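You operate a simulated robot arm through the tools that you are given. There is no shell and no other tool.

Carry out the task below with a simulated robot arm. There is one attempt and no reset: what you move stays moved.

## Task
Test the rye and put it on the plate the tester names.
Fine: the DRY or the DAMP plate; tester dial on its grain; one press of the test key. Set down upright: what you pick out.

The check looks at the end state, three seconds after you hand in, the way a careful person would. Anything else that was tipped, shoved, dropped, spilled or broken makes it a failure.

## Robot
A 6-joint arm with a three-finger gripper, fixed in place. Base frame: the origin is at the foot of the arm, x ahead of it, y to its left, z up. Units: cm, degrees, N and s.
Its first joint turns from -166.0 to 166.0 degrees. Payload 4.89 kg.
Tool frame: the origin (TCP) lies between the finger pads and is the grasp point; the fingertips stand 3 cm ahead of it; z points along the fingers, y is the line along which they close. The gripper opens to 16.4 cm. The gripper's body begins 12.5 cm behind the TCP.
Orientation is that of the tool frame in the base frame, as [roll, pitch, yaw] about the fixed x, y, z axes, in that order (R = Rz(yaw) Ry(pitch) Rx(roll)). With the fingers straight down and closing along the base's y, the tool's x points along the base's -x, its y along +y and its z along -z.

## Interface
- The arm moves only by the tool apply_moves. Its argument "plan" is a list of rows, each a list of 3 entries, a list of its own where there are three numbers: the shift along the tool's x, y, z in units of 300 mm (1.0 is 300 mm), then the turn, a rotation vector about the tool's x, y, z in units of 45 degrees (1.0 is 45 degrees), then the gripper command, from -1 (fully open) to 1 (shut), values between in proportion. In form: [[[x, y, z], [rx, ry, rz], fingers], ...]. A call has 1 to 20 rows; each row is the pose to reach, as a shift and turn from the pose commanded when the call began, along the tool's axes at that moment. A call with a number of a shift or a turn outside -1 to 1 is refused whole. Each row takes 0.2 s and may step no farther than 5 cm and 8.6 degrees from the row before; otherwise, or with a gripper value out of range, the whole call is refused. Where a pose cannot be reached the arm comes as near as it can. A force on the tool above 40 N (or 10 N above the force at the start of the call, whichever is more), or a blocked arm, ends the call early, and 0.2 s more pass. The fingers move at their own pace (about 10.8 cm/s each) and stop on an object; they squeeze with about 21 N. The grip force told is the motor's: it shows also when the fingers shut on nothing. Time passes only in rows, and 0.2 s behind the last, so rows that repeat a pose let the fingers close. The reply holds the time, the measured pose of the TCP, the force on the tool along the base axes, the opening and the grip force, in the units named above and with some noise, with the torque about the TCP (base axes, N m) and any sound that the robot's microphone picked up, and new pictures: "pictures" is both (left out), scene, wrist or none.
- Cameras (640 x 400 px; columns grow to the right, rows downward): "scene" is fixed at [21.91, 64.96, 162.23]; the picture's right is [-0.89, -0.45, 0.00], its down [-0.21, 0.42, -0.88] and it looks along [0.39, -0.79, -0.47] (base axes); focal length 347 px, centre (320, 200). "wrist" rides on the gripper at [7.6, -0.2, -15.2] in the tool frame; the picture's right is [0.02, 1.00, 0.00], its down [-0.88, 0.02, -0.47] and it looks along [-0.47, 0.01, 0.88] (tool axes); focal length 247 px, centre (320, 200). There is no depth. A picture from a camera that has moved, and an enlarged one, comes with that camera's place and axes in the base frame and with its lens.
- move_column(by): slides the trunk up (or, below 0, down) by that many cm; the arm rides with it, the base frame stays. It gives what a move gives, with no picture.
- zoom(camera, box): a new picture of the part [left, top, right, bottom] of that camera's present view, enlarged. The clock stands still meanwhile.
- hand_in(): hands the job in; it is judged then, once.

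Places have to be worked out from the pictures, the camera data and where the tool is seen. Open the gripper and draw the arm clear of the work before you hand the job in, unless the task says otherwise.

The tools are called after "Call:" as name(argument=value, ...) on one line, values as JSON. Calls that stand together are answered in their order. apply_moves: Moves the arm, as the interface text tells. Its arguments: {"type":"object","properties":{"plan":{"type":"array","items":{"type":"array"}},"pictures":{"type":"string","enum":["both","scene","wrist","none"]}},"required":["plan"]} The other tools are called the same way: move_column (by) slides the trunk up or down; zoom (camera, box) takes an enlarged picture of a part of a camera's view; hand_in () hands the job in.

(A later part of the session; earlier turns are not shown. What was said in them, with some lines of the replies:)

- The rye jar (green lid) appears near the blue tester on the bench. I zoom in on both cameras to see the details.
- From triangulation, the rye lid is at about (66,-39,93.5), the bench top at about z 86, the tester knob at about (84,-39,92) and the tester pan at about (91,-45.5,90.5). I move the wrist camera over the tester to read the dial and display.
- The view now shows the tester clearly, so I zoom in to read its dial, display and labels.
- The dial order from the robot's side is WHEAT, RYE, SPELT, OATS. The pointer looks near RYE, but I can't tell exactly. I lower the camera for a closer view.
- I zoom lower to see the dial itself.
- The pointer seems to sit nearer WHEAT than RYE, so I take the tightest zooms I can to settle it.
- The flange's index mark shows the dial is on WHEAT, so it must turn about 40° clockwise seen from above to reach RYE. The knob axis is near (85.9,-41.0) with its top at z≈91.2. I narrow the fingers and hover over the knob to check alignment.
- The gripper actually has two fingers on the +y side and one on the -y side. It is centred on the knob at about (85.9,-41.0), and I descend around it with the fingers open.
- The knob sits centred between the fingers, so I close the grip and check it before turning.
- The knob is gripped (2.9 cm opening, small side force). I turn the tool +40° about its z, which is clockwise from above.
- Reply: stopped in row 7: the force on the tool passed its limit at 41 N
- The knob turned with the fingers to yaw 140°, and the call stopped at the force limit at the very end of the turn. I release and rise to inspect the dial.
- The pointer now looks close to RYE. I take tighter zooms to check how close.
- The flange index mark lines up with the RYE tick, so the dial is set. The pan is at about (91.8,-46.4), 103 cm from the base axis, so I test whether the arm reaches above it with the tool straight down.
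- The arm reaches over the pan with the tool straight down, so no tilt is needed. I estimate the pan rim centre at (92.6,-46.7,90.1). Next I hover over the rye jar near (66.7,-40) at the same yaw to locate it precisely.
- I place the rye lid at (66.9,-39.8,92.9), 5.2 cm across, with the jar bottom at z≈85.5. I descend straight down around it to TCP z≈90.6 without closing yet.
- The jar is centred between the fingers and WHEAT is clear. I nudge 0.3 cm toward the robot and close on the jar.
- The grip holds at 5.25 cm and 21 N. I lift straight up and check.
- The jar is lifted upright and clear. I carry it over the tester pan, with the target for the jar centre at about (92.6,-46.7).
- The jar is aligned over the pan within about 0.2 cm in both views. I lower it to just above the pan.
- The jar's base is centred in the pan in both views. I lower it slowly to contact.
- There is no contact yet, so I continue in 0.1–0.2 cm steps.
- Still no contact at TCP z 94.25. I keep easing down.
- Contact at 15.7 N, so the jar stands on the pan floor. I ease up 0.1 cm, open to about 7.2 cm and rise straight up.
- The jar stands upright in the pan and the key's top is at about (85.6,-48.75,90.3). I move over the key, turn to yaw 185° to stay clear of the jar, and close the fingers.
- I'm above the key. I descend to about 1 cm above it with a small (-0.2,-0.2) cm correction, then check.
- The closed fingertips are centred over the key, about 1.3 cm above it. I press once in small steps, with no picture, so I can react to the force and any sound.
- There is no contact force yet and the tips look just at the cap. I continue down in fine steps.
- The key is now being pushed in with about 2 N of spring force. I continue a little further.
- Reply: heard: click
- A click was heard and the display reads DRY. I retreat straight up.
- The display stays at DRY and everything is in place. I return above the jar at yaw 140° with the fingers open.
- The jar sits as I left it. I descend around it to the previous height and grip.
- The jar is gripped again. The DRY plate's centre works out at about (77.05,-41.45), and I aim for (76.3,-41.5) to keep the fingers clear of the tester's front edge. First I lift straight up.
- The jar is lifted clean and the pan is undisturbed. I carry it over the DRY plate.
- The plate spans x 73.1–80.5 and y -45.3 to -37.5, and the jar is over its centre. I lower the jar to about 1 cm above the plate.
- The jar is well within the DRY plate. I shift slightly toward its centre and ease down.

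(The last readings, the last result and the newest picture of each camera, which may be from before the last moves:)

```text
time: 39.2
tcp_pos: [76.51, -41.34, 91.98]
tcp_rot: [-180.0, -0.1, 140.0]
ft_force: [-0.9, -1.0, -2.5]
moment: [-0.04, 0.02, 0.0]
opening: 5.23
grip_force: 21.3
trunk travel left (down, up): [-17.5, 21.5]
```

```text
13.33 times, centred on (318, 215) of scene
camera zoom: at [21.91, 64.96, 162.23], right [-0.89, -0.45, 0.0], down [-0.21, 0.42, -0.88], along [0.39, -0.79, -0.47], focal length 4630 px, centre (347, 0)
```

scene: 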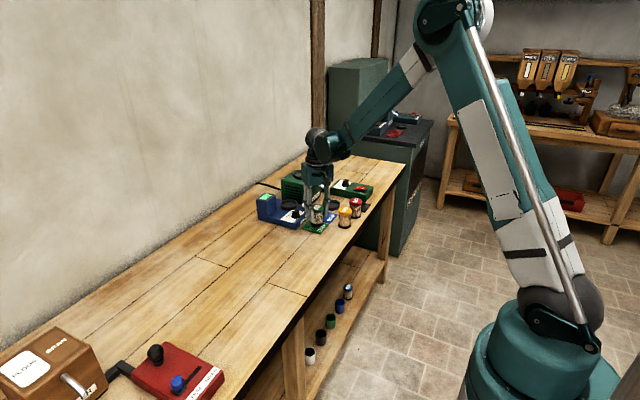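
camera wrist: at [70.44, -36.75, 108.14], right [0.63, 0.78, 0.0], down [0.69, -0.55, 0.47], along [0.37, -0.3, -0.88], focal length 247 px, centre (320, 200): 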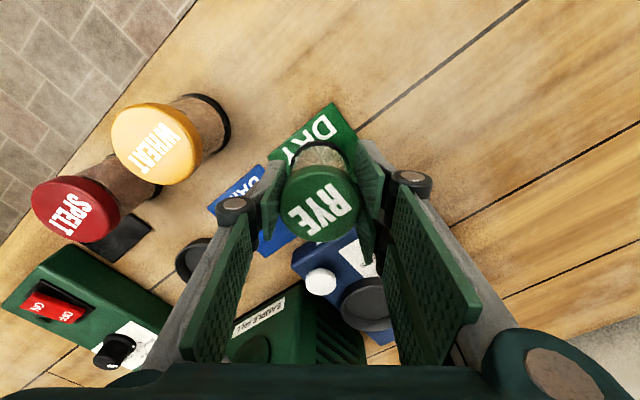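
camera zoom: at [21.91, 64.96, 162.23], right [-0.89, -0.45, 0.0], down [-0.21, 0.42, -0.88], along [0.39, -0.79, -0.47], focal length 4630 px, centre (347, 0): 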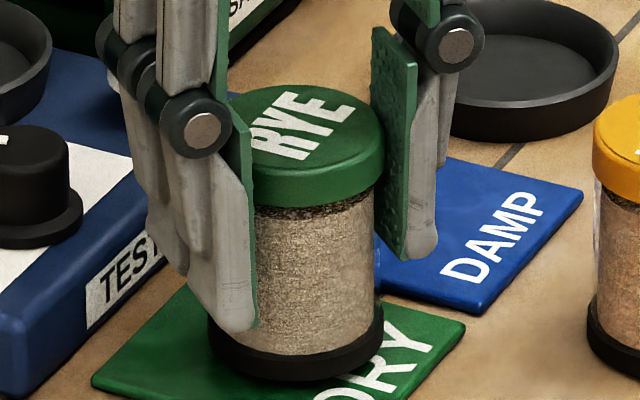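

I see no contact yet. I continue down in fine steps.

Call:
apply_moves(plan=[[[0, 0, 0.005], [0, 0, 0], 1], [[0, 0, 0.01], [0, 0, 0], 1], [[0, 0, 0.01], [0, 0, 0], 1]], pictures="none")

```text
time: 40.0
tcp_pos: [76.73, -41.32, 91.63]
tcp_rot: [180.0, -0.2, 139.9]
ft_force: [1.0, -0.9, -2.3]
moment: [-0.02, 0.01, 0.01]
opening: 5.21
grip_force: 20.1
trunk travel left (down, up): [-17.5, 21.5]
```

Still free at z 91.63. I lower another 0.25 cm.

Call:
apply_moves(plan=[[[0, 0, 0.004], [0, 0, 0], 1], [[0, 0, 0.008], [0, 0, 0], 1], [[0, 0, 0.008], [0, 0, 0], 1]], pictures="none")

```text
time: 40.8
tcp_pos: [76.54, -41.26, 91.49]
tcp_rot: [-179.9, 0.0, 139.9]
ft_force: [-0.2, -2.9, 15.7]
moment: [-0.2, -0.06, 0.12]
opening: 5.26
grip_force: 21.3
trunk travel left (down, up): [-17.5, 21.5]
```

Contact at 15.7 N, so the jar is on the plate. I ease off 0.1 cm, open, and rise straight up.

Call:
apply_moves(plan=[[[0, 0, -0.004], [0, 0, 0], 1], [[0, 0, -0.004], [0, 0, 0], 0.25], [[0, 0, -0.004], [0, 0, 0], 0.12], [[0, 0, -0.004], [0, 0, 0], 0.12], [[0, 0, -0.05], [0, 0, 0], 0.12], [[0, 0, -0.14], [0, 0, 0], 0.12], [[0, 0, -0.26], [0, 0, 0], 0.12], [[0, 0, -0.4], [0, 0, 0], 0.12], [[0, 0, -0.55], [0, 0, 0], 0.12], [[0, 0, -0.55], [0, 0, 0], 0.12]])

Call:
zoom(camera="scene", box=[250, 175, 378, 245])

Call:
zoom(camera="wrist", box=[200, 40, 440, 190])

```text
time: 43.0
tcp_pos: [76.38, -41.24, 108.1]
tcp_rot: [180.0, 0.0, 140.0]
ft_force: [-0.3, -0.6, -0.1]
moment: [-0.05, -0.06, -0.03]
opening: 7.24
grip_force: 0.1
trunk travel left (down, up): [-17.5, 21.5]
camera wrist: at [70.53, -36.54, 123.33], right [0.63, 0.78, 0.0], down [0.69, -0.55, 0.47], along [0.37, -0.3, -0.88], focal length 247 px, centre (320, 200)
```

scene: 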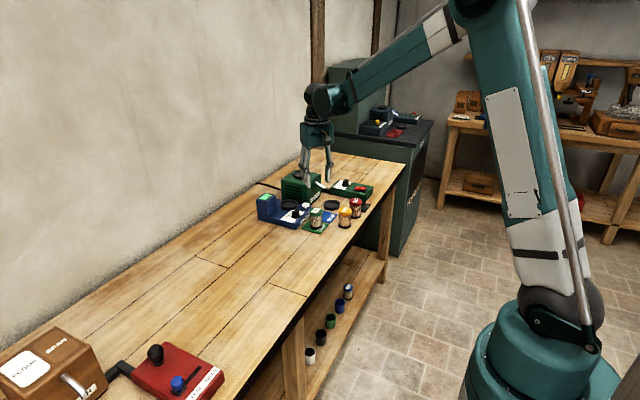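
wrist: 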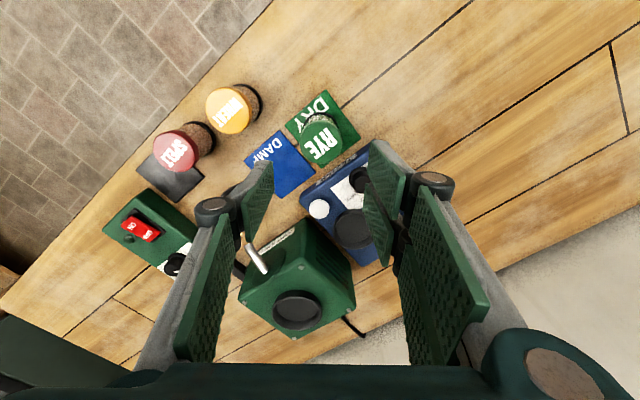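

```text
5.00 times, centred on (314, 210) of scene
camera zoom: at [21.91, 64.96, 162.23], right [-0.89, -0.45, 0.0], down [-0.21, 0.42, -0.88], along [0.39, -0.79, -0.47], focal length 1736 px, centre (350, 150)
```

zoom: 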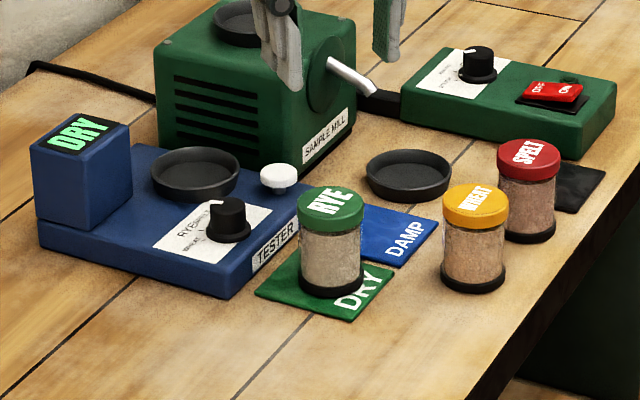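

```text
2.67 times, centred on (320, 115) of wrist
camera zoom: at [70.53, -36.54, 123.33], right [0.63, 0.78, 0.0], down [0.69, -0.55, 0.47], along [0.37, -0.3, -0.88], focal length 659 px, centre (320, 427)
```

zoom: 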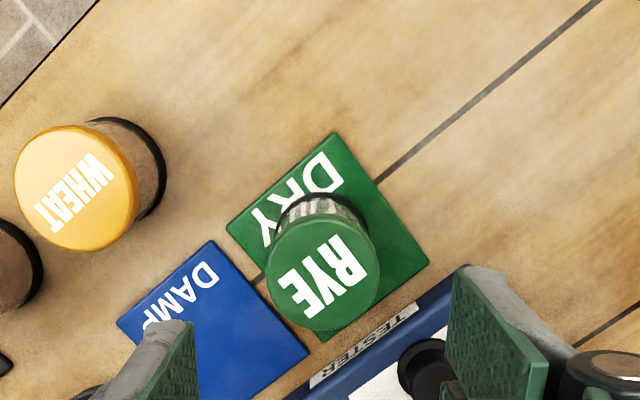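

The RYE jar stands upright on the DRY plate and everything else is in place. I draw the arm up and back, with the gripper fully open.

Call:
apply_moves(plan=[[[0, 0, -0.15], [0, 0, 0], 0.12], [[0.05, 0.012, -0.3], [0, 0, 0], -0.3], [[0.18, 0.042, -0.36], [0, 0, 0], -1], [[0.32, 0.075, -0.4], [0, 0, 0], -1], [[0.46, 0.107, -0.4], [0, 0, 0], -1], [[0.6, 0.14, -0.4], [0, 0, 0], -1], [[0.72, 0.168, -0.4], [0, 0, 0], -1], [[0.812, 0.189, -0.4], [0, 0, 0], -1], [[0.812, 0.189, -0.4], [0, 0, 0], -1]])

Call:
zoom(camera="scene", box=[250, 165, 378, 245])

```text
time: 45.0
tcp_pos: [61.8, -21.25, 120.04]
tcp_rot: [-180.0, 0.0, 140.0]
ft_force: [0.1, -0.5, 1.0]
moment: [-0.05, -0.08, 0.03]
opening: 16.4
grip_force: 0.1
trunk travel left (down, up): [-17.5, 21.5]
camera wrist: at [55.9, -16.44, 135.24], right [0.63, 0.78, 0.0], down [0.69, -0.55, 0.47], along [0.37, -0.3, -0.88], focal length 247 px, centre (320, 200)
```

scene: 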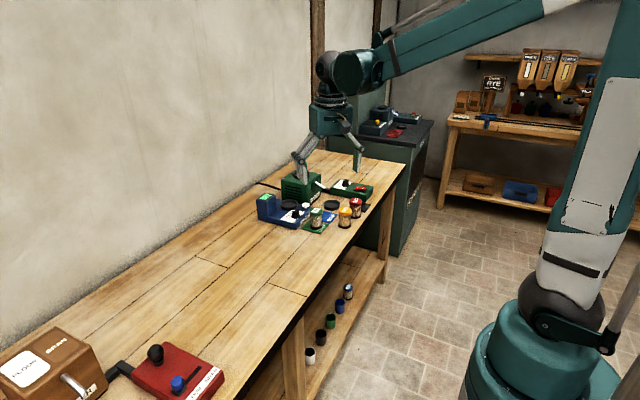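
wrist: 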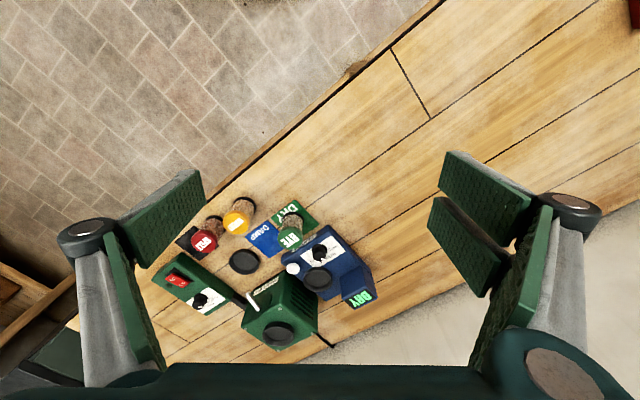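

```text
5.00 times, centred on (314, 205) of scene
camera zoom: at [21.91, 64.96, 162.23], right [-0.89, -0.45, 0.0], down [-0.21, 0.42, -0.88], along [0.39, -0.79, -0.47], focal length 1736 px, centre (350, 175)
```

zoom: 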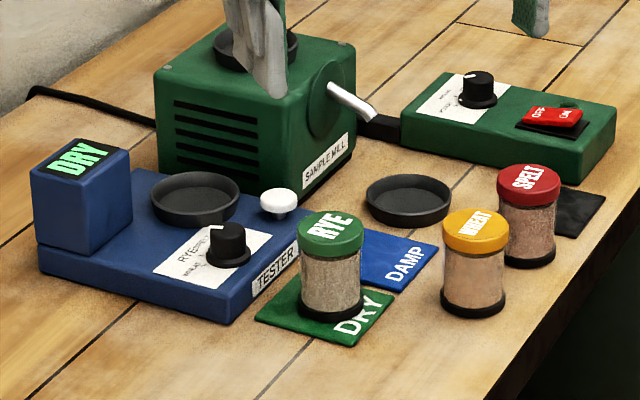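

The display reads DRY, the rye jar stands upright on the DRY plate, and the arm is clear with the gripper open. I hand in.

Call:
hand_in()

```text
The job is handed in.
```

I tested the rye, the tester showed DRY, and the rye jar now stands upright on the DRY plate. I've handed the job in and haven't seen the check's verdict.

- **Dial:** it was on WHEAT, so I turned it to RYE before the test. The index mark lines up with the RYE tick. That turn briefly hit the arm's force limit at its very end. The tester looked unmoved afterwards.
- **Key:** I pressed it once, with a single click, and the display still reads DRY.
- **Other items:** in the last pictures nothing else had been moved or tipped. The arm is drawn back with the gripper open.
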